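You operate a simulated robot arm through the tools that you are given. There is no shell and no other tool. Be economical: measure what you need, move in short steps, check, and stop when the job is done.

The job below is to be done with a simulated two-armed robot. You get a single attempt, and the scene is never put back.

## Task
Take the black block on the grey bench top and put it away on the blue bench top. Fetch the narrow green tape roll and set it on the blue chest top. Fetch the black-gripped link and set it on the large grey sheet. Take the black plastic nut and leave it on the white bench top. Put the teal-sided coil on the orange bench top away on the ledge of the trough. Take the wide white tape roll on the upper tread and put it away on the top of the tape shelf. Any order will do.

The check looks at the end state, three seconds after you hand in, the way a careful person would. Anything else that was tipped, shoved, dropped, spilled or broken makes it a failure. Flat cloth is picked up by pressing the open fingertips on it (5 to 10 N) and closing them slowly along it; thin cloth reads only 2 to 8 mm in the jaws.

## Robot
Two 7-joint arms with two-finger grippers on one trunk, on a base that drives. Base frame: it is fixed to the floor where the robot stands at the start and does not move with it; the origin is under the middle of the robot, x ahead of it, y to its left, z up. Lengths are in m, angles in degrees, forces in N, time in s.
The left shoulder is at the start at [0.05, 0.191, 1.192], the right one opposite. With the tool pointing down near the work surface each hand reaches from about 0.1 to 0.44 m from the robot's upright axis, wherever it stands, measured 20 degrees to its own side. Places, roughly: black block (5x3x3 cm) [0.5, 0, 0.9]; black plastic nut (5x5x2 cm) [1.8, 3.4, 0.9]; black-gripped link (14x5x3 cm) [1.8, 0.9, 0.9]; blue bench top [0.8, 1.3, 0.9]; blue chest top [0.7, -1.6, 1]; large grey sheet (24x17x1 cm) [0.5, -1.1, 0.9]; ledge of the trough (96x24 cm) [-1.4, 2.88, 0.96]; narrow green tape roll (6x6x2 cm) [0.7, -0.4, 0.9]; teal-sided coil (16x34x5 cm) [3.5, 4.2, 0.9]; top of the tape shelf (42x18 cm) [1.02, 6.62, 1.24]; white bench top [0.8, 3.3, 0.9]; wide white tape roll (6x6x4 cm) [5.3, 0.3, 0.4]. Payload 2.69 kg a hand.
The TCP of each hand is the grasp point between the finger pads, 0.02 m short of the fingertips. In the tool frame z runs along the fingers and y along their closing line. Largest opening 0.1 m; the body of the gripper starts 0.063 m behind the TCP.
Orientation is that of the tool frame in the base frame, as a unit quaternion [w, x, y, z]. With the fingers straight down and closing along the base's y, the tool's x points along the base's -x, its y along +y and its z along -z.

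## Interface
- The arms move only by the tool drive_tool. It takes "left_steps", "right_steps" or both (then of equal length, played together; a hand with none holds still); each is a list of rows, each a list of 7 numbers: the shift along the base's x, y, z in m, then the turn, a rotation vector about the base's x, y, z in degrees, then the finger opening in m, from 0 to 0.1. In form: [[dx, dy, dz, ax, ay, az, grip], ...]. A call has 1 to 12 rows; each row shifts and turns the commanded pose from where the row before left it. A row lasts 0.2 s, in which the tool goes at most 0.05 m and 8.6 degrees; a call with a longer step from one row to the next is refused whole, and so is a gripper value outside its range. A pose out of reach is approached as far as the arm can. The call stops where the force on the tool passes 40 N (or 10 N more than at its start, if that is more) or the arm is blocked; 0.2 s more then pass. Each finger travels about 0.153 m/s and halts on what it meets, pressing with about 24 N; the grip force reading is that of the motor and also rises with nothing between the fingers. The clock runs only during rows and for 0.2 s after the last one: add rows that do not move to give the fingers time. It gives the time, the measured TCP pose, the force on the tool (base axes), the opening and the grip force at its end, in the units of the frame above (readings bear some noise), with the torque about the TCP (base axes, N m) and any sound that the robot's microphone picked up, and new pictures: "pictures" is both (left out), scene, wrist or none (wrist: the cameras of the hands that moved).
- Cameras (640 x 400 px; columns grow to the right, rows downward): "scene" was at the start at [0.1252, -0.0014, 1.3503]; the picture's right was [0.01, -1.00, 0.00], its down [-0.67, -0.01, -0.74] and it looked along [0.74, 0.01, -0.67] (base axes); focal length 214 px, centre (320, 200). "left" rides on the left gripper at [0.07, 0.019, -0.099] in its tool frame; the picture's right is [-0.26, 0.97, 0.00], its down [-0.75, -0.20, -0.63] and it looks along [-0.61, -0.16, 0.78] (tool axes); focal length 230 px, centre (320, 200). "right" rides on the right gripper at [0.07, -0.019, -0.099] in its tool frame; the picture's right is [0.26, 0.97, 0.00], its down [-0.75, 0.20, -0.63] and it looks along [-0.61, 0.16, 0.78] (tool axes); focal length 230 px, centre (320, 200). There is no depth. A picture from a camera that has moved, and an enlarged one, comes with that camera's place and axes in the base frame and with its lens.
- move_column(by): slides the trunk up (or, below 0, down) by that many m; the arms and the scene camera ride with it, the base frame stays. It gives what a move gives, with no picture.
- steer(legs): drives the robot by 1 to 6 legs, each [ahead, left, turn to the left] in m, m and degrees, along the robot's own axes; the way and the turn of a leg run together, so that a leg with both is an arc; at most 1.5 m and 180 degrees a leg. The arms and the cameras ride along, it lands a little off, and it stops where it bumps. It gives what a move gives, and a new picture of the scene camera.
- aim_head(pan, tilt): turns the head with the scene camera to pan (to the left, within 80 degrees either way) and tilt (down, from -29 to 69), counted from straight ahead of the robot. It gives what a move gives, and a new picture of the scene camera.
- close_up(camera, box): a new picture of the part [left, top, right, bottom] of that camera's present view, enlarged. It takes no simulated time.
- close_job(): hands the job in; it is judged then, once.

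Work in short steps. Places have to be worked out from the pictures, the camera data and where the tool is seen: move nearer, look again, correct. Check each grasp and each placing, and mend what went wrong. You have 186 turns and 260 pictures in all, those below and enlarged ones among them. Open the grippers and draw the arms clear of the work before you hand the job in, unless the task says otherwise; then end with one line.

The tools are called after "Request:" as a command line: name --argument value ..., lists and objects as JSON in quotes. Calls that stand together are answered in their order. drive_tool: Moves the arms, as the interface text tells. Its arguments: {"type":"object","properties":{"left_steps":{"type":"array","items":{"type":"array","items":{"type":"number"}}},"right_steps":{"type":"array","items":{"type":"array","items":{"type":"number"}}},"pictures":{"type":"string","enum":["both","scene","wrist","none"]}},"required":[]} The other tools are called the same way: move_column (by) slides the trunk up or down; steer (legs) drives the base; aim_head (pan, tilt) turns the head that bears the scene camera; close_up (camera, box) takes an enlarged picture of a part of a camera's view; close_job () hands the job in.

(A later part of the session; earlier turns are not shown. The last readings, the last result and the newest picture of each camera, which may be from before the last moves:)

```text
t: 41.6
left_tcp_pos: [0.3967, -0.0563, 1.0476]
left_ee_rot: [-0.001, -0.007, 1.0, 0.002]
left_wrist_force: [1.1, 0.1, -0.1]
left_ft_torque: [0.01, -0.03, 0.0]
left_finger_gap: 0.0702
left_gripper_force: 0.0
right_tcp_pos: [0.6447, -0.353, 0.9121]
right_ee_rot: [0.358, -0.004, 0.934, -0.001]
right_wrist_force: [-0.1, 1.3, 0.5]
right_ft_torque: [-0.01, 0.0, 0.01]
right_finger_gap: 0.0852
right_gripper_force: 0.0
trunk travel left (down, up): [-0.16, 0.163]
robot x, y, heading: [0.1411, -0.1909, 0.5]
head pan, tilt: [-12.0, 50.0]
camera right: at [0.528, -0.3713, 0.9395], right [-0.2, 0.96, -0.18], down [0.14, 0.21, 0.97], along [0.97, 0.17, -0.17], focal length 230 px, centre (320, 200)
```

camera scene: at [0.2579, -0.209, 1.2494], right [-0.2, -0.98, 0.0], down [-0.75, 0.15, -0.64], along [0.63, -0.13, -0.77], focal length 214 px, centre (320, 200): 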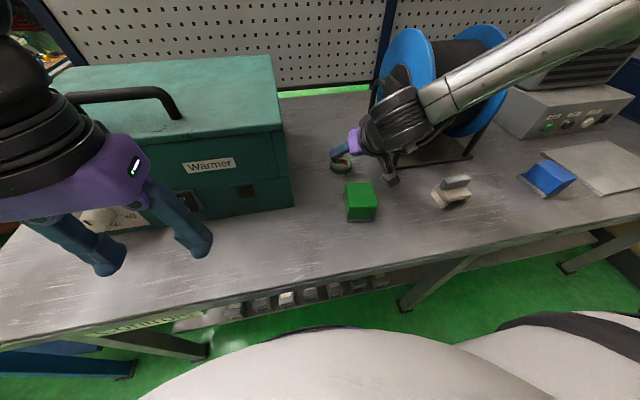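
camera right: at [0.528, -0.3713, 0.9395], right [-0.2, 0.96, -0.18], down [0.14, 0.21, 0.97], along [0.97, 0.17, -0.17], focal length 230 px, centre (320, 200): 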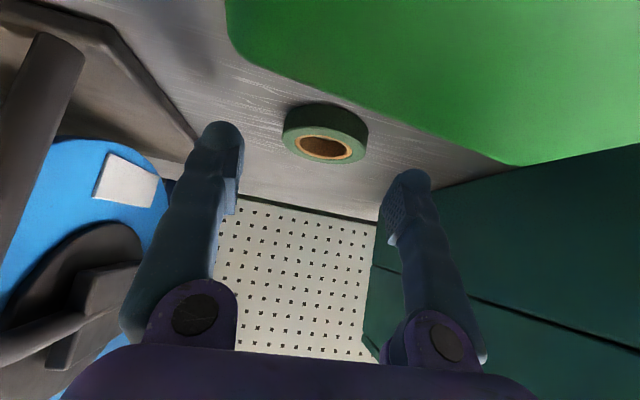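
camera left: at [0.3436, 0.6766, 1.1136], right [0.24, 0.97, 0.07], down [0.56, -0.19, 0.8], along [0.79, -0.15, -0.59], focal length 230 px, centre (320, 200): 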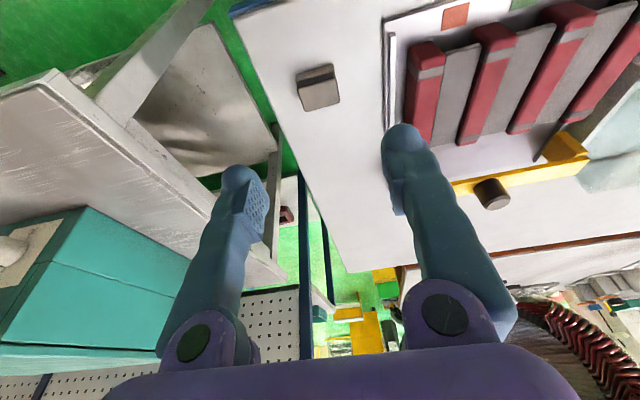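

The camera housing is close above the green cube, so I must not descend at this tilt. I rise 5 cm and cut the tilt to about 20°, which puts the camera well above the cube, and see whether that still reaches.

Request:
drive_tool --right_steps '[[0, 0, 0.03, 0, 0, 0, 0.085], [0, 0, 0.02, 0, 0, 0, 0.085], [0, 0, 0, 0, 7, 0, 0.085], [0, 0, 0, 0, 7, 0, 0.085], [0, 0, 0, 0, 7, 0, 0.085], [0.006, 0, 0, 0, 0, 0, 0.085]]' --pictures "both"

```text
t: 43.0
left_tcp_pos: [0.3974, -0.0549, 1.0474]
left_ee_rot: [0.0, -0.006, 1.0, 0.002]
left_wrist_force: [0.0, -0.8, 0.1]
left_ft_torque: [-0.01, 0.01, 0.0]
left_finger_gap: 0.07
left_gripper_force: 0.1
right_tcp_pos: [0.6512, -0.3527, 0.9619]
right_ee_rot: [0.181, -0.005, 0.983, 0.0]
right_wrist_force: [-0.4, -0.2, -1.6]
right_ft_torque: [-0.02, 0.0, -0.03]
right_finger_gap: 0.0849
right_gripper_force: 0.1
trunk travel left (down, up): [-0.16, 0.163]
robot x, y, heading: [0.1401, -0.1924, 0.4]
head pan, tilt: [-12.0, 50.0]
camera scene: at [0.2579, -0.209, 1.2494], right [-0.2, -0.98, 0.0], down [-0.75, 0.15, -0.64], along [0.63, -0.13, -0.77], focal length 214 px, centre (320, 200)
camera right: at [0.5524, -0.3717, 1.0301], right [-0.25, 0.96, -0.09], down [0.48, 0.21, 0.85], along [0.84, 0.17, -0.51], focal length 230 px, centre (320, 200)
```

scene: 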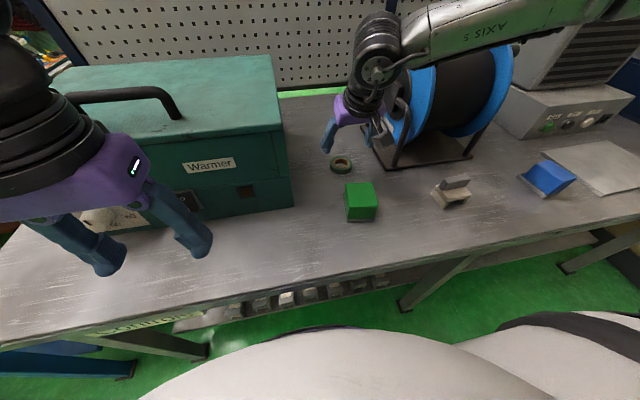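
right: 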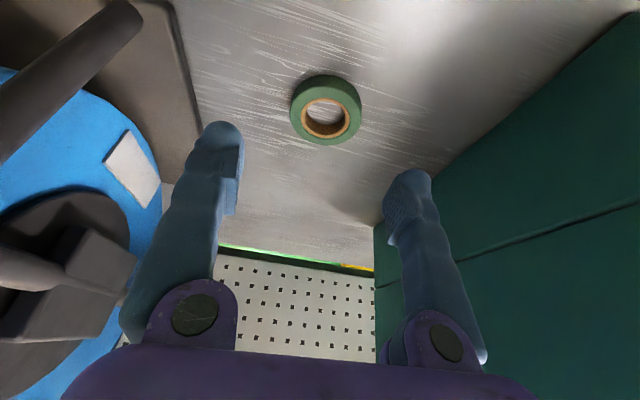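

The tape sits at (0.656, -0.354) and this pose still reaches, so I lower straight down to 0.902 in decreasing steps.

Request:
drive_tool --right_steps '[[0.0, -0.001, -0.03, 0, 0, 0, 0.085], [0.0, 0, -0.02, 0, 0, 0, 0.085], [0.0, 0, -0.01, 0, 0, 0, 0.085], [0, 0, 0, 0, 0, 0, 0.085]]' --pictures "both"

```text
t: 44.0
left_tcp_pos: [0.3967, -0.055, 1.0476]
left_ee_rot: [0.0, -0.006, 1.0, 0.0]
left_wrist_force: [0.7, 0.3, -0.2]
left_ft_torque: [-0.01, 0.02, -0.02]
left_finger_gap: 0.07
left_gripper_force: 0.1
right_tcp_pos: [0.6502, -0.3531, 0.902]
right_ee_rot: [0.182, -0.004, 0.983, -0.001]
right_wrist_force: [1.9, 0.2, 0.3]
right_ft_torque: [0.01, 0.04, 0.01]
right_finger_gap: 0.085
right_gripper_force: 0.1
trunk travel left (down, up): [-0.16, 0.163]
robot x, y, heading: [0.1413, -0.1929, 0.8]
head pan, tilt: [-12.0, 50.0]
camera scene: at [0.2579, -0.209, 1.2494], right [-0.2, -0.98, 0.0], down [-0.75, 0.15, -0.64], along [0.63, -0.13, -0.77], focal length 214 px, centre (320, 200)
camera right: at [0.5513, -0.3713, 0.9704], right [-0.25, 0.96, -0.09], down [0.48, 0.21, 0.85], along [0.84, 0.17, -0.51], focal length 230 px, centre (320, 200)
```

scene: 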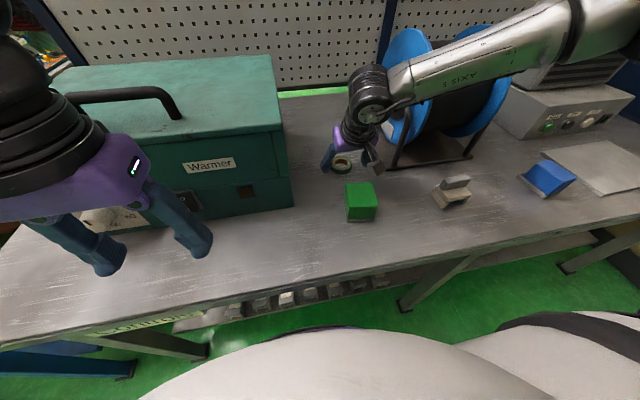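
right: 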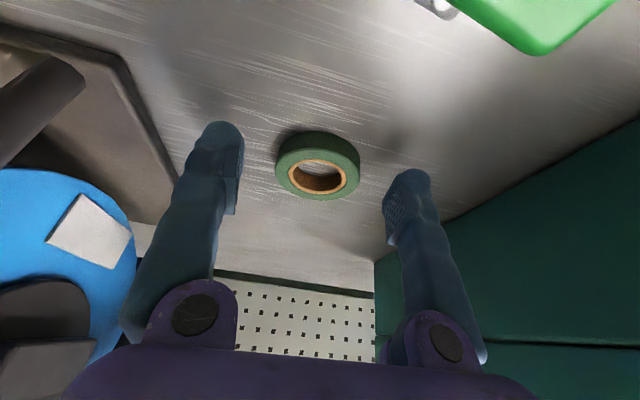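

The roll sits between the fingertips. I lower 5 mm more and close.

Request:
drive_tool --right_steps '[[0.002, 0, -0.005, 0, 0, 0, 0.085], [0, 0, 0, 0, 0, 0, 0.06], [0, 0, 0, 0, 0, 0, 0.045], [0, 0, 0, 0, 0, 0, 0.045], [0, 0, 0, 0, 0, 0, 0.045]]' --pictures "wrist"

```text
t: 45.2
left_tcp_pos: [0.3968, -0.0562, 1.0467]
left_ee_rot: [0.0, -0.006, 1.0, 0.0]
left_wrist_force: [1.3, 0.0, -0.8]
left_ft_torque: [-0.01, 0.0, 0.01]
left_finger_gap: 0.0702
left_gripper_force: 0.0
right_tcp_pos: [0.6533, -0.3541, 0.8975]
right_ee_rot: [0.181, -0.004, 0.983, -0.001]
right_wrist_force: [0.1, 0.1, -0.5]
right_ft_torque: [0.0, 0.0, 0.03]
right_finger_gap: 0.0451
right_gripper_force: 0.1
trunk travel left (down, up): [-0.16, 0.163]
robot x, y, heading: [0.1382, -0.1899, 0.8]
head pan, tilt: [-12.0, 50.0]
camera right: at [0.5533, -0.3723, 0.9655], right [-0.25, 0.96, -0.1], down [0.48, 0.21, 0.86], along [0.84, 0.17, -0.51], focal length 230 px, centre (320, 200)
```

right: 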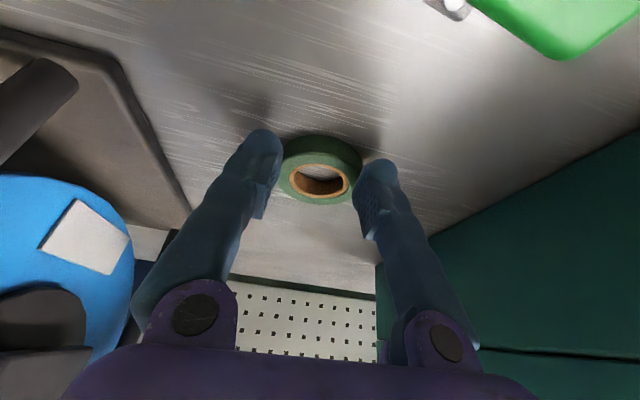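

The fingers stopped at the commanded 45 mm without any force, so the roll is narrower than that. I keep closing.

Request:
drive_tool --right_steps '[[0, 0, 0, 0, 0, 0, 0.035], [0, 0, 0, 0, 0, 0, 0.025], [0, 0, 0, 0, 0, 0, 0.02], [0, 0, 0, 0, 0, 0, 0.02]]' --pictures "wrist"

```text
t: 46.2
left_tcp_pos: [0.3973, -0.0552, 1.0474]
left_ee_rot: [0.0, -0.006, 1.0, 0.001]
left_wrist_force: [1.7, 0.7, 0.2]
left_ft_torque: [0.01, 0.01, 0.01]
left_finger_gap: 0.0701
left_gripper_force: 0.0
right_tcp_pos: [0.6528, -0.3541, 0.8982]
right_ee_rot: [0.181, -0.003, 0.983, -0.001]
right_wrist_force: [0.8, -0.2, 0.3]
right_ft_torque: [0.0, 0.0, 0.02]
right_finger_gap: 0.0201
right_gripper_force: 0.1
trunk travel left (down, up): [-0.16, 0.163]
robot x, y, heading: [0.1382, -0.1889, 0.7]
head pan, tilt: [-12.0, 50.0]
camera right: at [0.5533, -0.3723, 0.9655], right [-0.25, 0.96, -0.1], down [0.48, 0.21, 0.86], along [0.84, 0.17, -0.51], focal length 230 px, centre (320, 200)
```

right: 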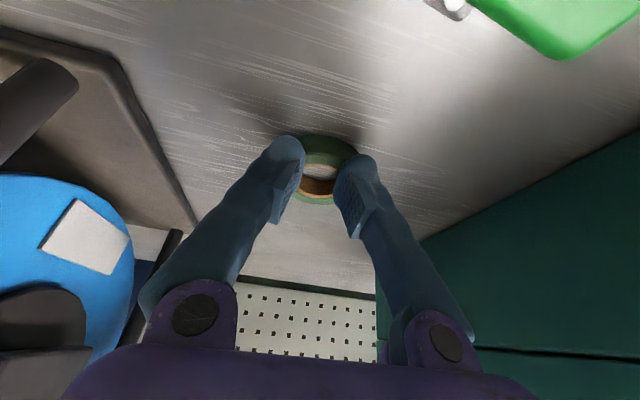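

The fingers closed above the roll, so the bench top lies lower, at about 0.858, and the tape a centimetre further out. I reopen, move 9 mm forward and go down in small steps.

Request:
drive_tool --right_steps '[[0, 0, 0.002, 0, 0, 0, 0.05], [0, 0, 0, 0, 0, 0, 0.085], [0.009, 0.001, 0, 0, 0, 0, 0.085], [0, 0, -0.008, 0, 0, 0, 0.085], [0, 0, -0.006, 0, 0, 0, 0.085], [0, 0, 0, 0, 0, 0, 0.085]]' --pictures "wrist"

```text
t: 47.6
left_tcp_pos: [0.3966, -0.0549, 1.0472]
left_ee_rot: [0.001, -0.007, 1.0, 0.001]
left_wrist_force: [-0.2, -0.3, 0.6]
left_ft_torque: [-0.01, 0.01, -0.03]
left_finger_gap: 0.0701
left_gripper_force: 0.0
right_tcp_pos: [0.6634, -0.3532, 0.8856]
right_ee_rot: [0.181, -0.005, 0.983, 0.0]
right_wrist_force: [0.1, -1.0, -0.4]
right_ft_torque: [-0.01, -0.01, 0.01]
right_finger_gap: 0.0853
right_gripper_force: 0.1
trunk travel left (down, up): [-0.16, 0.163]
robot x, y, heading: [0.1385, -0.1921, 0.4]
head pan, tilt: [-12.0, 50.0]
camera right: at [0.5632, -0.3711, 0.953], right [-0.25, 0.96, -0.09], down [0.48, 0.21, 0.86], along [0.84, 0.17, -0.51], focal length 230 px, centre (320, 200)
```

right: 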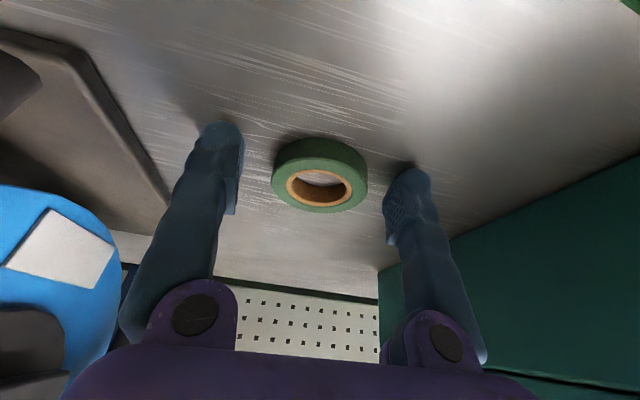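

The roll's top is now about level with the TCP and there is no contact. I lower 4 mm more and close fully.

Request:
drive_tool --right_steps '[[-0.001, 0, -0.002, 0, 0, 0, 0.085], [0, 0, -0.002, 0, 0, 0, 0.085], [0, 0, 0, 0, 0, 0, 0.055], [0, 0, 0, 0, 0, 0, 0.04], [0, 0, 0, 0, 0, 0, 0.03], [0, 0, 0, 0, 0, 0, 0.03]]' --pictures "wrist"

```text
t: 49.0
left_tcp_pos: [0.3966, -0.0545, 1.0478]
left_ee_rot: [-0.001, -0.006, 1.0, 0.001]
left_wrist_force: [-0.6, -0.7, -0.4]
left_ft_torque: [0.01, 0.0, -0.01]
left_finger_gap: 0.0699
left_gripper_force: 0.0
right_tcp_pos: [0.6613, -0.3529, 0.8831]
right_ee_rot: [0.182, -0.004, 0.983, 0.001]
right_wrist_force: [-0.7, 3.5, 4.3]
right_ft_torque: [0.22, -0.01, 0.01]
right_finger_gap: 0.0561
right_gripper_force: 24.4
trunk travel left (down, up): [-0.16, 0.163]
robot x, y, heading: [0.1411, -0.1917, 0.4]
head pan, tilt: [-12.0, 50.0]
camera right: at [0.5617, -0.3716, 0.9497], right [-0.25, 0.96, -0.09], down [0.47, 0.21, 0.86], along [0.84, 0.17, -0.51], focal length 230 px, centre (320, 200)
```

right: 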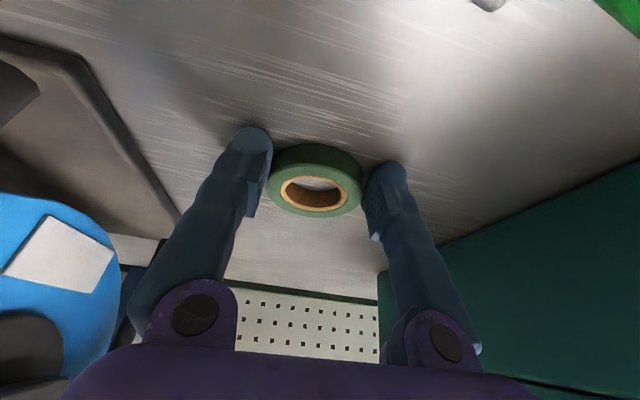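

The roll is gripped at 56 mm, and the light touch puts the bench top at z about 0.860. I lift it 12 cm.

Request:
drive_tool --right_steps '[[0, 0, 0.02, 0, 0, 0, 0.03], [0, 0, 0.04, 0, 0, 0, 0.03], [-0.01, 0, 0.045, 0, 0, 0, 0.03], [-0.02, 0, 0.04, 0, 0, 0, 0.03], [-0.03, 0, 0.02, 0, 0, 0, 0.03], [-0.04, 0, 0, 0, 0, 0, 0.03]]' --pictures "both"

```text
t: 50.4
left_tcp_pos: [0.3958, -0.0547, 1.0475]
left_ee_rot: [0.001, -0.007, 1.0, 0.0]
left_wrist_force: [-0.2, -0.2, 0.6]
left_ft_torque: [0.02, 0.01, -0.04]
left_finger_gap: 0.07
left_gripper_force: 0.1
right_tcp_pos: [0.5595, -0.3506, 1.0464]
right_ee_rot: [0.181, -0.003, 0.983, -0.001]
right_wrist_force: [0.1, -0.5, -0.1]
right_ft_torque: [0.03, 0.01, -0.01]
right_finger_gap: 0.0559
right_gripper_force: 23.8
trunk travel left (down, up): [-0.16, 0.163]
robot x, y, heading: [0.1373, -0.1929, 0.5]
head pan, tilt: [-12.0, 50.0]
camera scene: at [0.2571, -0.2089, 1.2495], right [-0.2, -0.98, 0.0], down [-0.75, 0.15, -0.64], along [0.63, -0.13, -0.77], focal length 214 px, centre (320, 200)
camera right: at [0.4591, -0.3683, 1.1143], right [-0.25, 0.96, -0.09], down [0.48, 0.21, 0.86], along [0.84, 0.17, -0.51], focal length 230 px, centre (320, 200)
```

scene: 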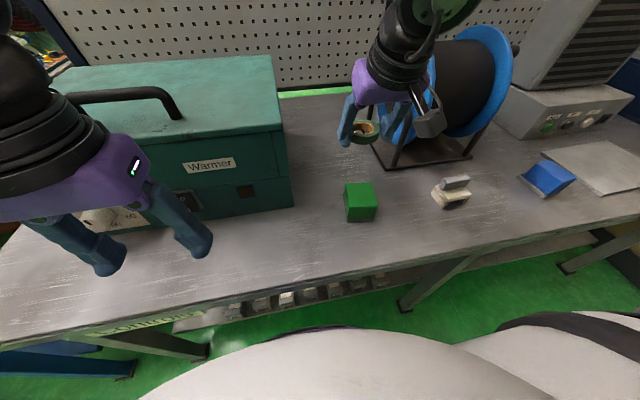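
right: 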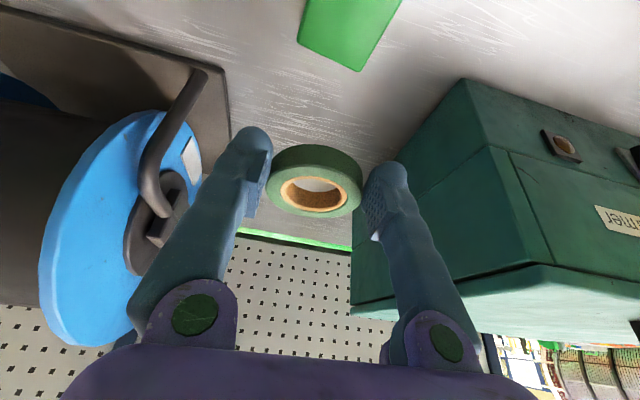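

The roll is held. I raise the trunk again, back off, and drive right along the bench toward the blue chest.

Request:
move_column --by 0.09

Request:
steer --legs '[[-0.18, 0, 0], [0, -1.2, 0]]'

Request:
aim_head --pan -15 --tilt 40

```text
t: 51.6
left_tcp_pos: [0.3962, -0.0557, 1.138]
left_ee_rot: [0.0, -0.008, 1.0, 0.001]
left_wrist_force: [0.0, 0.2, -0.8]
left_ft_torque: [-0.01, -0.05, 0.0]
left_finger_gap: 0.0701
left_gripper_force: 0.1
right_tcp_pos: [0.5602, -0.3499, 1.1354]
right_ee_rot: [0.18, -0.003, 0.984, -0.001]
right_wrist_force: [0.0, 0.1, -0.5]
right_ft_torque: [0.03, 0.04, -0.03]
right_finger_gap: 0.0557
right_gripper_force: 24.1
trunk travel left (down, up): [-0.25, 0.073]
robot x, y, heading: [0.1414, -0.1897, 0.6]
head pan, tilt: [-12.0, 50.0]
```

```text
t: 63.6
left_tcp_pos: [0.2238, -1.2696, 1.1385]
left_ee_rot: [0.001, -0.002, 1.0, 0.0]
left_wrist_force: [-0.5, -0.6, -0.9]
left_ft_torque: [-0.01, -0.04, -0.04]
left_finger_gap: 0.0699
left_gripper_force: 0.1
right_tcp_pos: [0.3834, -1.565, 1.1365]
right_ee_rot: [0.181, 0.001, 0.983, -0.002]
right_wrist_force: [-0.3, 0.3, 0.5]
right_ft_torque: [0.01, 0.01, 0.0]
right_finger_gap: 0.055
right_gripper_force: 24.3
trunk travel left (down, up): [-0.25, 0.073]
robot x, y, heading: [-0.0341, -1.4039, -0.0]
head pan, tilt: [-12.0, 50.0]
camera scene: at [0.083, -1.4211, 1.3394], right [-0.21, -0.98, 0.0], down [-0.75, 0.16, -0.64], along [0.63, -0.13, -0.77], focal length 214 px, centre (320, 200)
```

scene: 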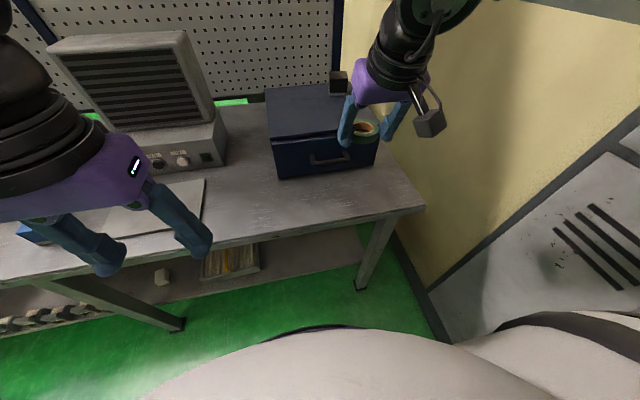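

```text
t: 64.3
left_tcp_pos: [0.2231, -1.2681, 1.1375]
left_ee_rot: [0.001, -0.001, 1.0, 0.001]
left_wrist_force: [0.2, -0.4, 0.3]
left_ft_torque: [0.01, -0.02, 0.01]
left_finger_gap: 0.0699
left_gripper_force: 0.1
right_tcp_pos: [0.3831, -1.5649, 1.1356]
right_ee_rot: [0.181, 0.002, 0.984, -0.002]
right_wrist_force: [-0.5, -0.5, -0.4]
right_ft_torque: [0.02, 0.0, 0.0]
right_finger_gap: 0.0551
right_gripper_force: 24.1
trunk travel left (down, up): [-0.25, 0.073]
robot x, y, heading: [-0.0353, -1.403, 0.2]
head pan, tilt: [-15.0, 40.0]
camera scene: at [0.0899, -1.427, 1.3535], right [-0.26, -0.97, 0.0], down [-0.62, 0.17, -0.77], along [0.74, -0.2, -0.64], focal length 214 px, centre (320, 200)
```

scene: 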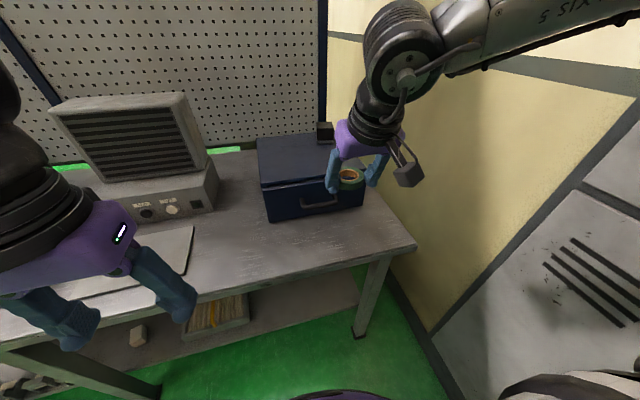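

The chest top is at z about 0.995, with its front at x≈0.60 and y from -1.40 to -1.72. I drive ahead 0.165 m, then extend the hand to about (0.68, -1.55) above it.

Request:
steer --legs '[[0.16, 0, 0]]'

Request:
drive_tool --right_steps '[[0.045, 0.005, -0.01, 0, 0, 0, 0.03], [0.045, 0.005, -0.01, 0, 0, 0, 0.03], [0.04, 0.005, -0.01, 0, 0, 0, 0.03], [0, 0, -0.02, 0, 0, 0, 0.03], [0, 0, 0, 0, 0, 0, 0.03]]' --pictures "both"

```text
t: 65.8
left_tcp_pos: [0.3853, -1.269, 1.1368]
left_ee_rot: [-0.002, 0.0, 1.0, 0.001]
left_wrist_force: [-0.3, -0.4, -0.3]
left_ft_torque: [-0.04, 0.03, -0.03]
left_finger_gap: 0.07
left_gripper_force: 0.2
right_tcp_pos: [0.5462, -1.5646, 1.1353]
right_ee_rot: [0.181, 0.002, 0.983, -0.002]
right_wrist_force: [0.1, -0.3, -0.7]
right_ft_torque: [-0.01, 0.03, -0.02]
right_finger_gap: 0.055
right_gripper_force: 23.9
trunk travel left (down, up): [-0.25, 0.073]
robot x, y, heading: [0.1309, -1.4009, -0.1]
head pan, tilt: [-15.0, 40.0]
camera scene: at [0.2523, -1.4274, 1.3535], right [-0.26, -0.97, 0.0], down [-0.62, 0.17, -0.77], along [0.74, -0.2, -0.64], focal length 214 px, centre (320, 200)
```

scene: 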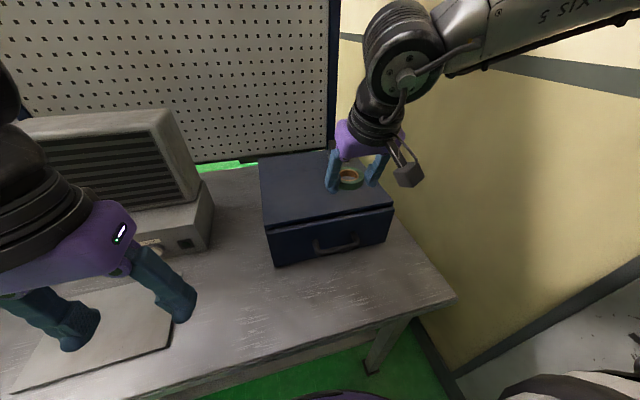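

```text
t: 67.0
left_tcp_pos: [0.3842, -1.2705, 1.1378]
left_ee_rot: [0.001, -0.001, 1.0, 0.0]
left_wrist_force: [-0.3, -0.2, 0.1]
left_ft_torque: [-0.02, 0.01, -0.03]
left_finger_gap: 0.0699
left_gripper_force: 0.0
right_tcp_pos: [0.6761, -1.5531, 1.0869]
right_ee_rot: [0.181, 0.002, 0.983, -0.001]
right_wrist_force: [-0.4, 0.6, -0.9]
right_ft_torque: [0.04, 0.04, 0.0]
right_finger_gap: 0.0547
right_gripper_force: 23.4
trunk travel left (down, up): [-0.25, 0.073]
robot x, y, heading: [0.1291, -1.3996, -0.1]
head pan, tilt: [-15.0, 40.0]
camera scene: at [0.2519, -1.4275, 1.3535], right [-0.26, -0.97, 0.0], down [-0.62, 0.17, -0.77], along [0.74, -0.2, -0.64], focal length 214 px, centre (320, 200)
camera right: at [0.5759, -1.5703, 1.1539], right [-0.24, 0.97, -0.09], down [0.48, 0.2, 0.86], along [0.85, 0.16, -0.51], focal length 230 px, centre (320, 200)
```

scene: 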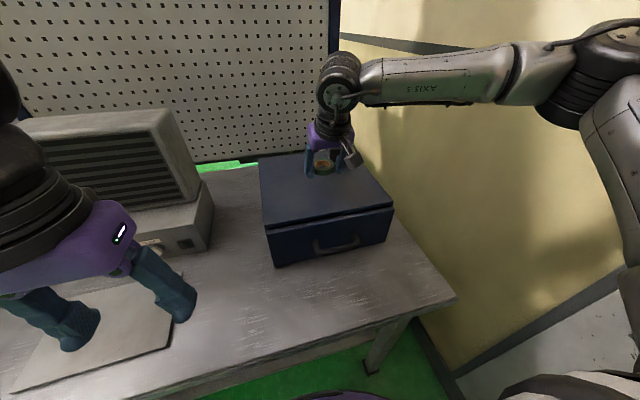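
right: 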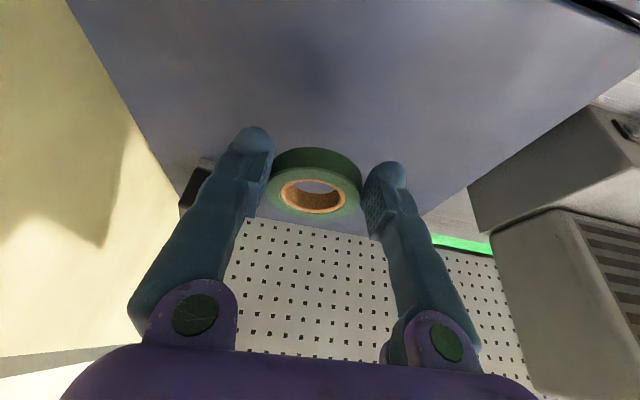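

I am over the chest's middle. I lower in small rows, expecting contact around TCP 1.02–1.045.

Request:
drive_tool --right_steps '[[0, 0, -0.02, 0, 0, 0, 0.03], [0, 0, -0.015, 0, 0, 0, 0.03], [0, 0, -0.006, 0, 0, 0, 0.03], [0, 0, 0, 0, 0, 0, 0.03]]' --pictures "wrist"

```text
t: 68.0
left_tcp_pos: [0.3853, -1.2707, 1.1373]
left_ee_rot: [0.0, -0.001, 1.0, 0.001]
left_wrist_force: [0.4, -0.7, 0.1]
left_ft_torque: [-0.04, -0.01, -0.01]
left_finger_gap: 0.07
left_gripper_force: 0.1
right_tcp_pos: [0.672, -1.5563, 1.0463]
right_ee_rot: [0.181, 0.002, 0.984, -0.001]
right_wrist_force: [-0.1, -0.3, -0.4]
right_ft_torque: [-0.03, 0.0, 0.02]
right_finger_gap: 0.0547
right_gripper_force: 23.4
right hand out of reach, approached as far as the arm can: row 1, 3
trunk travel left (down, up): [-0.25, 0.073]
robot x, y, heading: [0.1292, -1.4021, -0.2]
head pan, tilt: [-15.0, 40.0]
camera right: at [0.5716, -1.5742, 1.1138], right [-0.24, 0.97, -0.09], down [0.48, 0.2, 0.86], along [0.85, 0.16, -0.51], focal length 230 px, centre (320, 200)
```

right: 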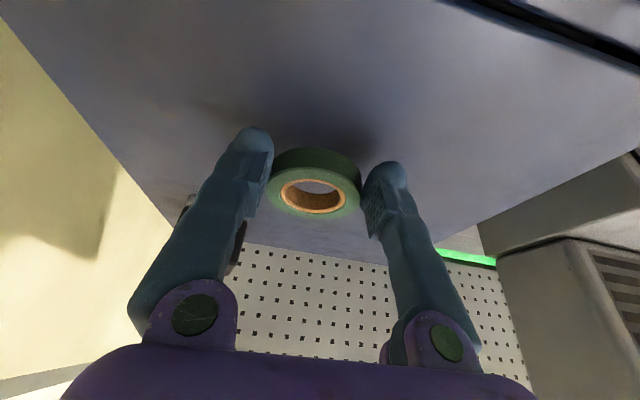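

The hand is at its reach limit, so I lift it 5 cm and lower the trunk 6 cm to regain reach.

Request:
drive_tool --right_steps '[[0, 0, 0.03, 0, 0, 0, 0.03], [0, 0, 0.02, 0, 0, 0, 0.03]]' --pictures "none"

Request:
move_column --by -0.06

Request:
drive_tool --right_steps '[[0.003, 0, -0.004, 0, 0, 0, 0.03], [0, 0, -0.003, 0, 0, 0, 0.03], [0, 0, -0.003, 0, 0, 0, 0.03], [0, 0, 0, 0, 0, 0, 0.03]]' --pictures "wrist"

```text
t: 68.6
left_tcp_pos: [0.3864, -1.2683, 1.1371]
left_ee_rot: [0.0, -0.001, 1.0, 0.001]
left_wrist_force: [-0.6, -0.5, -0.3]
left_ft_torque: [0.01, 0.01, 0.0]
left_finger_gap: 0.0701
left_gripper_force: 0.0
right_tcp_pos: [0.6712, -1.5547, 1.0968]
right_ee_rot: [0.181, 0.003, 0.983, -0.002]
right_wrist_force: [0.3, 0.4, -0.5]
right_ft_torque: [-0.03, 0.05, -0.01]
right_finger_gap: 0.0551
right_gripper_force: 24.1
trunk travel left (down, up): [-0.25, 0.073]
robot x, y, heading: [0.1267, -1.4007, -0.1]
head pan, tilt: [-15.0, 40.0]
```

```text
t: 69.6
left_tcp_pos: [0.3849, -1.2687, 1.077]
left_ee_rot: [0.0, -0.001, 1.0, 0.001]
left_wrist_force: [-1.5, -0.5, 1.5]
left_ft_torque: [0.01, -0.02, -0.03]
left_finger_gap: 0.0701
left_gripper_force: 0.1
right_tcp_pos: [0.6715, -1.557, 1.035]
right_ee_rot: [0.181, 0.003, 0.983, -0.002]
right_wrist_force: [-0.2, -0.1, -0.3]
right_ft_torque: [-0.02, 0.02, 0.0]
right_finger_gap: 0.0547
right_gripper_force: 24.3
trunk travel left (down, up): [-0.19, 0.133]
robot x, y, heading: [0.125, -1.4021, -0.1]
head pan, tilt: [-15.0, 40.0]
```

```text
t: 70.6
left_tcp_pos: [0.3845, -1.2688, 1.0797]
left_ee_rot: [0.001, -0.001, 1.0, 0.0]
left_wrist_force: [0.9, -1.4, -0.3]
left_ft_torque: [0.02, 0.0, -0.02]
left_finger_gap: 0.07
left_gripper_force: 0.0
right_tcp_pos: [0.6742, -1.5563, 1.0294]
right_ee_rot: [0.185, 0.003, 0.983, -0.002]
right_wrist_force: [1.0, -3.9, 20.9]
right_ft_torque: [0.08, 0.01, 0.04]
right_finger_gap: 0.0546
right_gripper_force: 24.1
trunk travel left (down, up): [-0.19, 0.133]
robot x, y, heading: [0.1267, -1.4045, -0.3]
head pan, tilt: [-15.0, 40.0]
camera right: at [0.5739, -1.5731, 1.0969], right [-0.23, 0.97, -0.09], down [0.47, 0.2, 0.86], along [0.85, 0.16, -0.5], focal length 230 px, centre (320, 200)
```

right: 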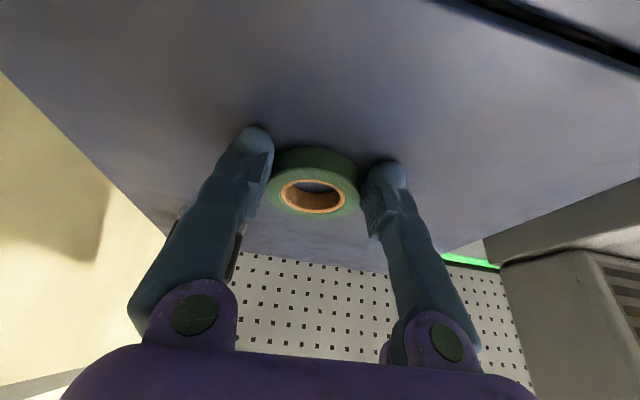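

The hand touches down with 21 N at 1.029. I rise 1.5 mm to ease the load, open and lift away.

Request:
drive_tool --right_steps '[[0, 0, 0.002, 0, 0, 0, 0.055], [0, 0, 0, 0, 0, 0, 0.07], [0, 0, 0, 0, 0, 0, 0.085], [-0.008, 0, 0.03, 0, 0, 0, 0.085], [-0.01, 0, 0.045, 0, 0, 0, 0.085], [-0.03, 0, 0.03, 0, 0, 0, 0.085], [-0.04, 0, 0, 0, 0, 0, 0.085], [-0.04, 0, 0, 0, 0, 0, 0.085]]' --pictures "both"

```text
t: 72.4
left_tcp_pos: [0.3849, -1.2689, 1.0786]
left_ee_rot: [0.0, -0.001, 1.0, 0.0]
left_wrist_force: [0.6, 0.4, 1.4]
left_ft_torque: [0.01, -0.03, 0.02]
left_finger_gap: 0.0701
left_gripper_force: 0.1
right_tcp_pos: [0.546, -1.5578, 1.1322]
right_ee_rot: [0.181, 0.002, 0.983, -0.002]
right_wrist_force: [-0.6, -1.0, 0.4]
right_ft_torque: [0.02, -0.01, -0.04]
right_finger_gap: 0.0849
right_gripper_force: 0.0
trunk travel left (down, up): [-0.19, 0.133]
robot x, y, heading: [0.128, -1.4032, -0.2]
head pan, tilt: [-15.0, 40.0]
camera scene: at [0.2503, -1.4273, 1.2937], right [-0.26, -0.97, 0.0], down [-0.62, 0.17, -0.77], along [0.74, -0.2, -0.64], focal length 214 px, centre (320, 200)
camera right: at [0.4452, -1.5752, 1.2002], right [-0.24, 0.97, -0.1], down [0.48, 0.2, 0.86], along [0.85, 0.16, -0.51], focal length 230 px, centre (320, 200)
```

scene: 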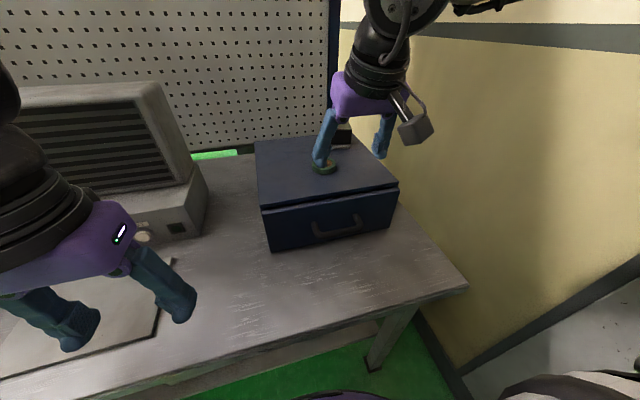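
right: 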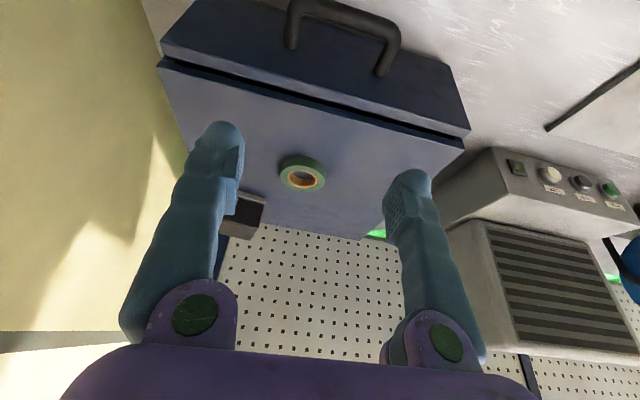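

The roll lies flat on the chest. I tuck both hands, restore the trunk height, back off, and drive left to look for a way to the back bench with the link.

Request:
drive_tool --right_steps '[[-0.04, 0, 0.0, 0, 7, 0, 0.085], [-0.04, 0, 0, 0, 7, 0, 0.085], [-0.04, 0, 0, 0, 7, 0, 0.085], [-0.02, 0, 0, 0, 0, 0, 0.085]]' --pictures "none"

Request:
move_column --by 0.06

Request:
aim_head --pan 25 --tilt 20

Request:
steer --legs '[[-0.25, 0, 0], [0, 1.4, 0], [0, 1.2, 0]]'

```text
t: 73.4
left_tcp_pos: [0.3847, -1.2679, 1.0784]
left_ee_rot: [0.0, -0.001, 1.0, 0.001]
left_wrist_force: [-0.6, 0.3, -0.5]
left_ft_torque: [0.0, -0.02, -0.01]
left_finger_gap: 0.0701
left_gripper_force: 0.1
right_tcp_pos: [0.4059, -1.5569, 1.1317]
right_ee_rot: [-0.002, 0.001, 1.0, -0.003]
right_wrist_force: [0.1, -0.5, 0.0]
right_ft_torque: [-0.01, 0.01, 0.06]
right_finger_gap: 0.085
right_gripper_force: 0.2
trunk travel left (down, up): [-0.19, 0.133]
robot x, y, heading: [0.126, -1.403, -0.1]
head pan, tilt: [-15.0, 40.0]
```

```text
t: 74.4
left_tcp_pos: [0.3861, -1.2705, 1.1374]
left_ee_rot: [0.0, -0.002, 1.0, 0.001]
left_wrist_force: [-0.3, 0.2, 0.1]
left_ft_torque: [0.0, 0.0, -0.01]
left_finger_gap: 0.0699
left_gripper_force: 0.0
right_tcp_pos: [0.4069, -1.5576, 1.1924]
right_ee_rot: [-0.001, 0.001, 1.0, -0.002]
right_wrist_force: [0.4, 0.5, 0.4]
right_ft_torque: [-0.01, 0.0, 0.0]
right_finger_gap: 0.085
right_gripper_force: 0.1
trunk travel left (down, up): [-0.25, 0.073]
robot x, y, heading: [0.125, -1.402, -0.2]
head pan, tilt: [-15.0, 40.0]
```

```text
t: 75.4
left_tcp_pos: [0.3858, -1.2693, 1.1374]
left_ee_rot: [0.0, -0.001, 1.0, 0.001]
left_wrist_force: [0.0, -0.4, 1.2]
left_ft_torque: [0.0, -0.01, -0.02]
left_finger_gap: 0.07
left_gripper_force: 0.2
right_tcp_pos: [0.4074, -1.5578, 1.1925]
right_ee_rot: [0.0, 0.003, 1.0, -0.003]
right_wrist_force: [0.0, 0.3, 0.2]
right_ft_torque: [0.0, -0.01, -0.02]
right_finger_gap: 0.0848
right_gripper_force: 0.0
trunk travel left (down, up): [-0.25, 0.073]
robot x, y, heading: [0.1289, -1.4045, 0.1]
head pan, tilt: [25.0, 20.0]
camera scene: at [0.2539, -1.3661, 1.3849], right [0.42, -0.91, 0.0], down [-0.31, -0.14, -0.94], along [0.85, 0.39, -0.34], focal length 214 px, centre (320, 200)
```

scene: 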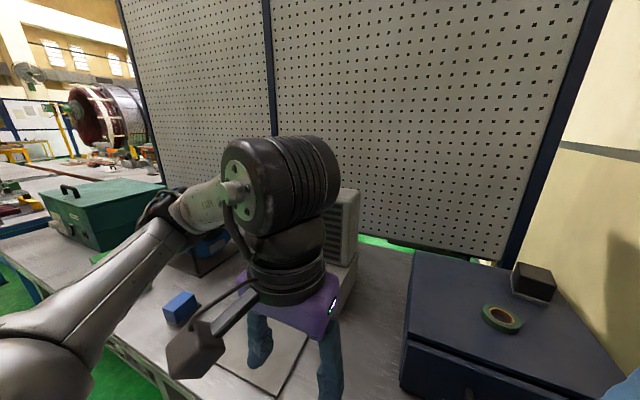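

```text
t: 99.7
left_tcp_pos: [0.1487, 1.3354, 1.1389]
left_ee_rot: [0.0, 0.0, 1.0, 0.001]
left_wrist_force: [-0.1, 0.3, -0.4]
left_ft_torque: [0.01, -0.02, -0.01]
left_finger_gap: 0.07
left_gripper_force: 0.1
right_tcp_pos: [0.1693, 1.0482, 1.1933]
right_ee_rot: [-0.001, 0.003, 1.0, -0.002]
right_wrist_force: [-0.4, 0.1, 0.2]
right_ft_torque: [0.0, 0.03, 0.03]
right_finger_gap: 0.0853
right_gripper_force: 0.1
trunk travel left (down, up): [-0.25, 0.073]
robot x, y, heading: [-0.1078, 1.2025, -0.3]
head pan, tilt: [25.0, 20.0]
camera scene: at [0.0171, 1.2389, 1.3849], right [0.42, -0.91, 0.0], down [-0.31, -0.14, -0.94], along [0.85, 0.39, -0.34], focal length 214 px, centre (320, 200)
```

scene: 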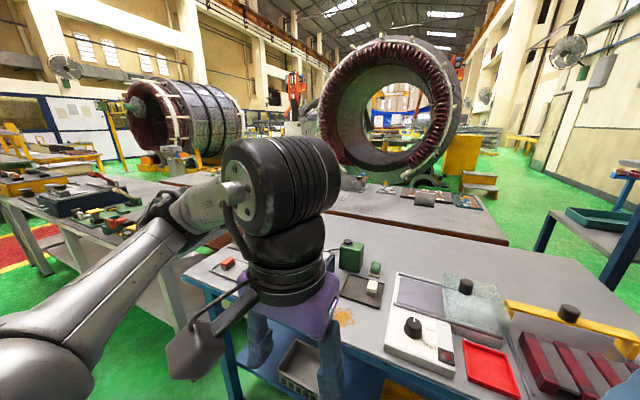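

I need a map of the aisles. I drive left to y≈2.1 and look around with the head turned both ways.

Request:
steer --legs '[[0, 1.0, 0]]'

Request:
aim_head --pan 0 --tilt 15

Request:
aim_head --pan 60 --tilt 15

```text
t: 108.6
left_tcp_pos: [0.1589, 2.3122, 1.1375]
left_ee_rot: [0.0, 0.005, 1.0, 0.001]
left_wrist_force: [-1.1, 0.1, -0.2]
left_ft_torque: [0.03, 0.01, -0.01]
left_finger_gap: 0.07
left_gripper_force: 0.0
right_tcp_pos: [0.1752, 2.024, 1.1935]
right_ee_rot: [0.0, 0.007, 1.0, -0.003]
right_wrist_force: [0.3, -0.8, -0.3]
right_ft_torque: [0.01, 0.0, -0.01]
right_finger_gap: 0.0849
right_gripper_force: 0.1
trunk travel left (down, up): [-0.25, 0.073]
robot x, y, heading: [-0.1008, 2.1762, -0.7]
head pan, tilt: [25.0, 20.0]
camera scene: at [0.026, 2.216, 1.3849], right [0.41, -0.91, 0.0], down [-0.31, -0.14, -0.94], along [0.86, 0.39, -0.34], focal length 214 px, centre (320, 200)
```

scene: 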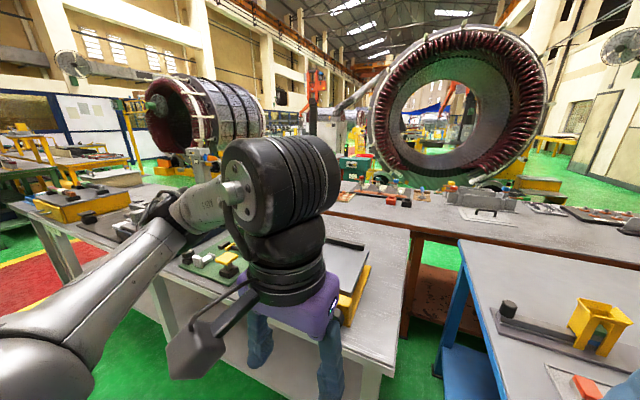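

```text
t: 109.5
left_tcp_pos: [0.1579, 2.3111, 1.1381]
left_ee_rot: [0.0, 0.004, 1.0, 0.001]
left_wrist_force: [0.0, -0.5, 0.1]
left_ft_torque: [0.0, 0.01, 0.03]
left_finger_gap: 0.0701
left_gripper_force: 0.1
right_tcp_pos: [0.1765, 2.0226, 1.1933]
right_ee_rot: [-0.001, 0.007, 1.0, -0.003]
right_wrist_force: [1.1, 0.2, 0.0]
right_ft_torque: [0.01, 0.0, 0.0]
right_finger_gap: 0.0849
right_gripper_force: 0.1
trunk travel left (down, up): [-0.25, 0.073]
robot x, y, heading: [-0.1017, 2.1811, -0.9]
head pan, tilt: [0.0, 15.0]
camera scene: at [0.0345, 2.1765, 1.3931], right [-0.01, -1.0, 0.0], down [-0.26, 0.0, -0.97], along [0.97, -0.01, -0.26], focal length 214 px, centre (320, 200)
```

scene: 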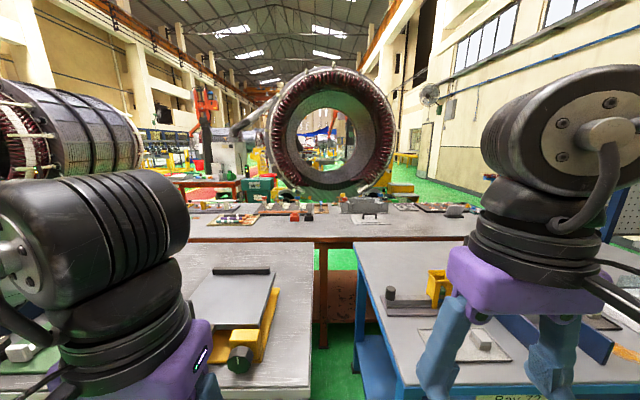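

```text
t: 110.8
left_tcp_pos: [0.1591, 2.3116, 1.1374]
left_ee_rot: [0.0, 0.004, 1.0, 0.001]
left_wrist_force: [0.1, 0.0, 0.7]
left_ft_torque: [-0.04, 0.02, 0.03]
left_finger_gap: 0.07
left_gripper_force: 0.0
right_tcp_pos: [0.1764, 2.0226, 1.1934]
right_ee_rot: [0.0, 0.007, 1.0, -0.003]
right_wrist_force: [0.6, -0.3, -0.6]
right_ft_torque: [0.02, 0.02, 0.0]
right_finger_gap: 0.0848
right_gripper_force: 0.0
trunk travel left (down, up): [-0.25, 0.073]
robot x, y, heading: [-0.0994, 2.1811, -0.7]
head pan, tilt: [60.0, 15.0]
camera scene: at [-0.0111, 2.2579, 1.3931], right [0.86, -0.51, 0.0], down [-0.13, -0.22, -0.97], along [0.49, 0.83, -0.26], focal length 214 px, centre (320, 200)
```

scene: 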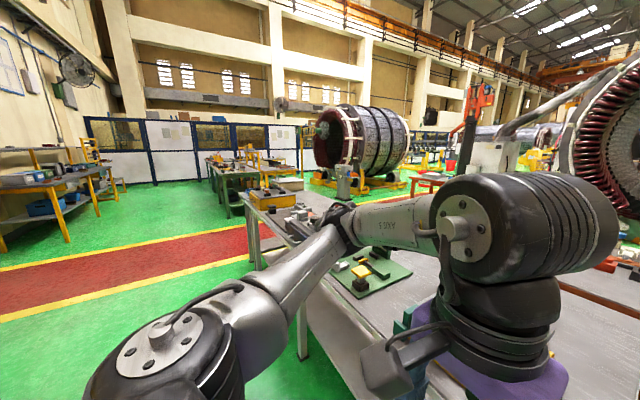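

The benches form a closed block, so I reach the back row by going around the left end over the red walkway. I drive left 2.6 m and look ahead.

Request:
steer --legs '[[0, 1.4, 0], [0, 1.3, 0.7]]'

Request:
aim_head --pan 0 --tilt 20

Request:
aim_head --pan -50 --tilt 20

```text
t: 134.3
left_tcp_pos: [0.2165, 4.9834, 1.1368]
left_ee_rot: [0.0, 0.009, 1.0, 0.0]
left_wrist_force: [-0.4, -0.5, -0.1]
left_ft_torque: [-0.03, -0.02, 0.0]
left_finger_gap: 0.0701
left_gripper_force: 0.1
right_tcp_pos: [0.2322, 4.6953, 1.1922]
right_ee_rot: [-0.001, 0.011, 1.0, -0.002]
right_wrist_force: [-0.5, 0.0, -0.4]
right_ft_torque: [0.0, -0.01, -0.01]
right_finger_gap: 0.0851
right_gripper_force: 0.1
trunk travel left (down, up): [-0.25, 0.073]
robot x, y, heading: [-0.047, 4.8548, -0.9]
head pan, tilt: [60.0, 15.0]
camera scene: at [0.0458, 4.9315, 1.3931], right [0.86, -0.52, 0.0], down [-0.13, -0.22, -0.97], along [0.5, 0.83, -0.26], focal length 214 px, centre (320, 200)
```

scene: 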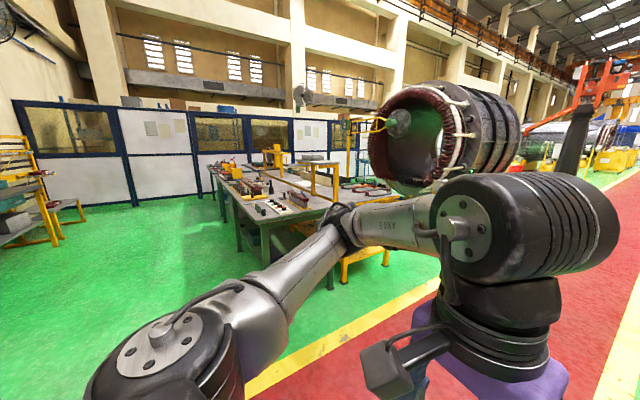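

```text
t: 135.6
left_tcp_pos: [0.216, 4.983, 1.1364]
left_ee_rot: [0.0, 0.008, 1.0, 0.0]
left_wrist_force: [0.5, 0.1, 0.0]
left_ft_torque: [0.0, 0.05, -0.01]
left_finger_gap: 0.07
left_gripper_force: 0.1
right_tcp_pos: [0.2322, 4.696, 1.1935]
right_ee_rot: [0.0, 0.011, 1.0, -0.002]
right_wrist_force: [-0.2, 0.8, -0.1]
right_ft_torque: [-0.01, -0.03, -0.01]
right_finger_gap: 0.0849
right_gripper_force: 0.1
trunk travel left (down, up): [-0.25, 0.073]
robot x, y, heading: [-0.0421, 4.8552, -1.1]
head pan, tilt: [0.0, 20.0]
camera scene: at [0.0906, 4.8497, 1.385], right [-0.02, -1.0, 0.0], down [-0.34, 0.01, -0.94], along [0.94, -0.02, -0.34], focal length 214 px, centre (320, 200)
```

scene: 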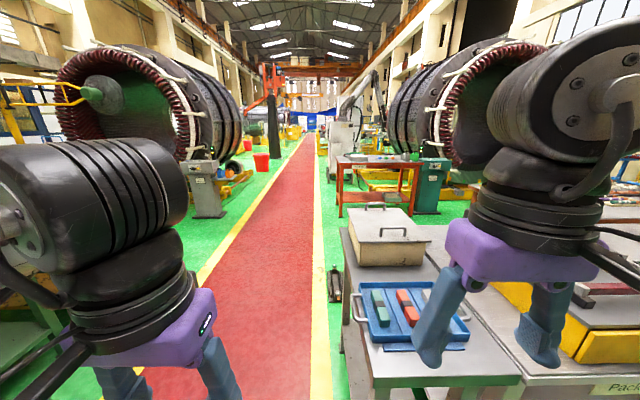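

```text
t: 136.8
left_tcp_pos: [0.2163, 4.9844, 1.1376]
left_ee_rot: [0.0, 0.008, 1.0, 0.001]
left_wrist_force: [0.4, 0.7, -0.5]
left_ft_torque: [0.02, 0.03, 0.03]
left_finger_gap: 0.0702
left_gripper_force: 0.1
right_tcp_pos: [0.2316, 4.6962, 1.1932]
right_ee_rot: [0.0, 0.01, 1.0, -0.003]
right_wrist_force: [0.3, -1.0, 0.6]
right_ft_torque: [0.02, 0.01, -0.03]
right_finger_gap: 0.0849
right_gripper_force: 0.1
trunk travel left (down, up): [-0.25, 0.073]
robot x, y, heading: [-0.0431, 4.8569, -1.3]
head pan, tilt: [-50.0, 20.0]
camera scene: at [0.056, 4.779, 1.3849], right [-0.78, -0.63, 0.0], down [-0.21, 0.27, -0.94], along [0.59, -0.73, -0.34], focal length 214 px, centre (320, 200)
```

scene: 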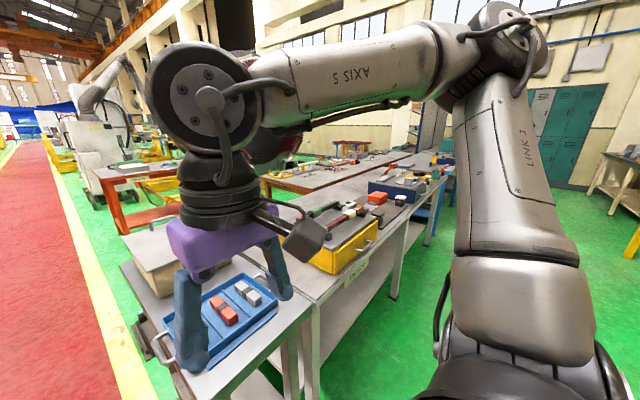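

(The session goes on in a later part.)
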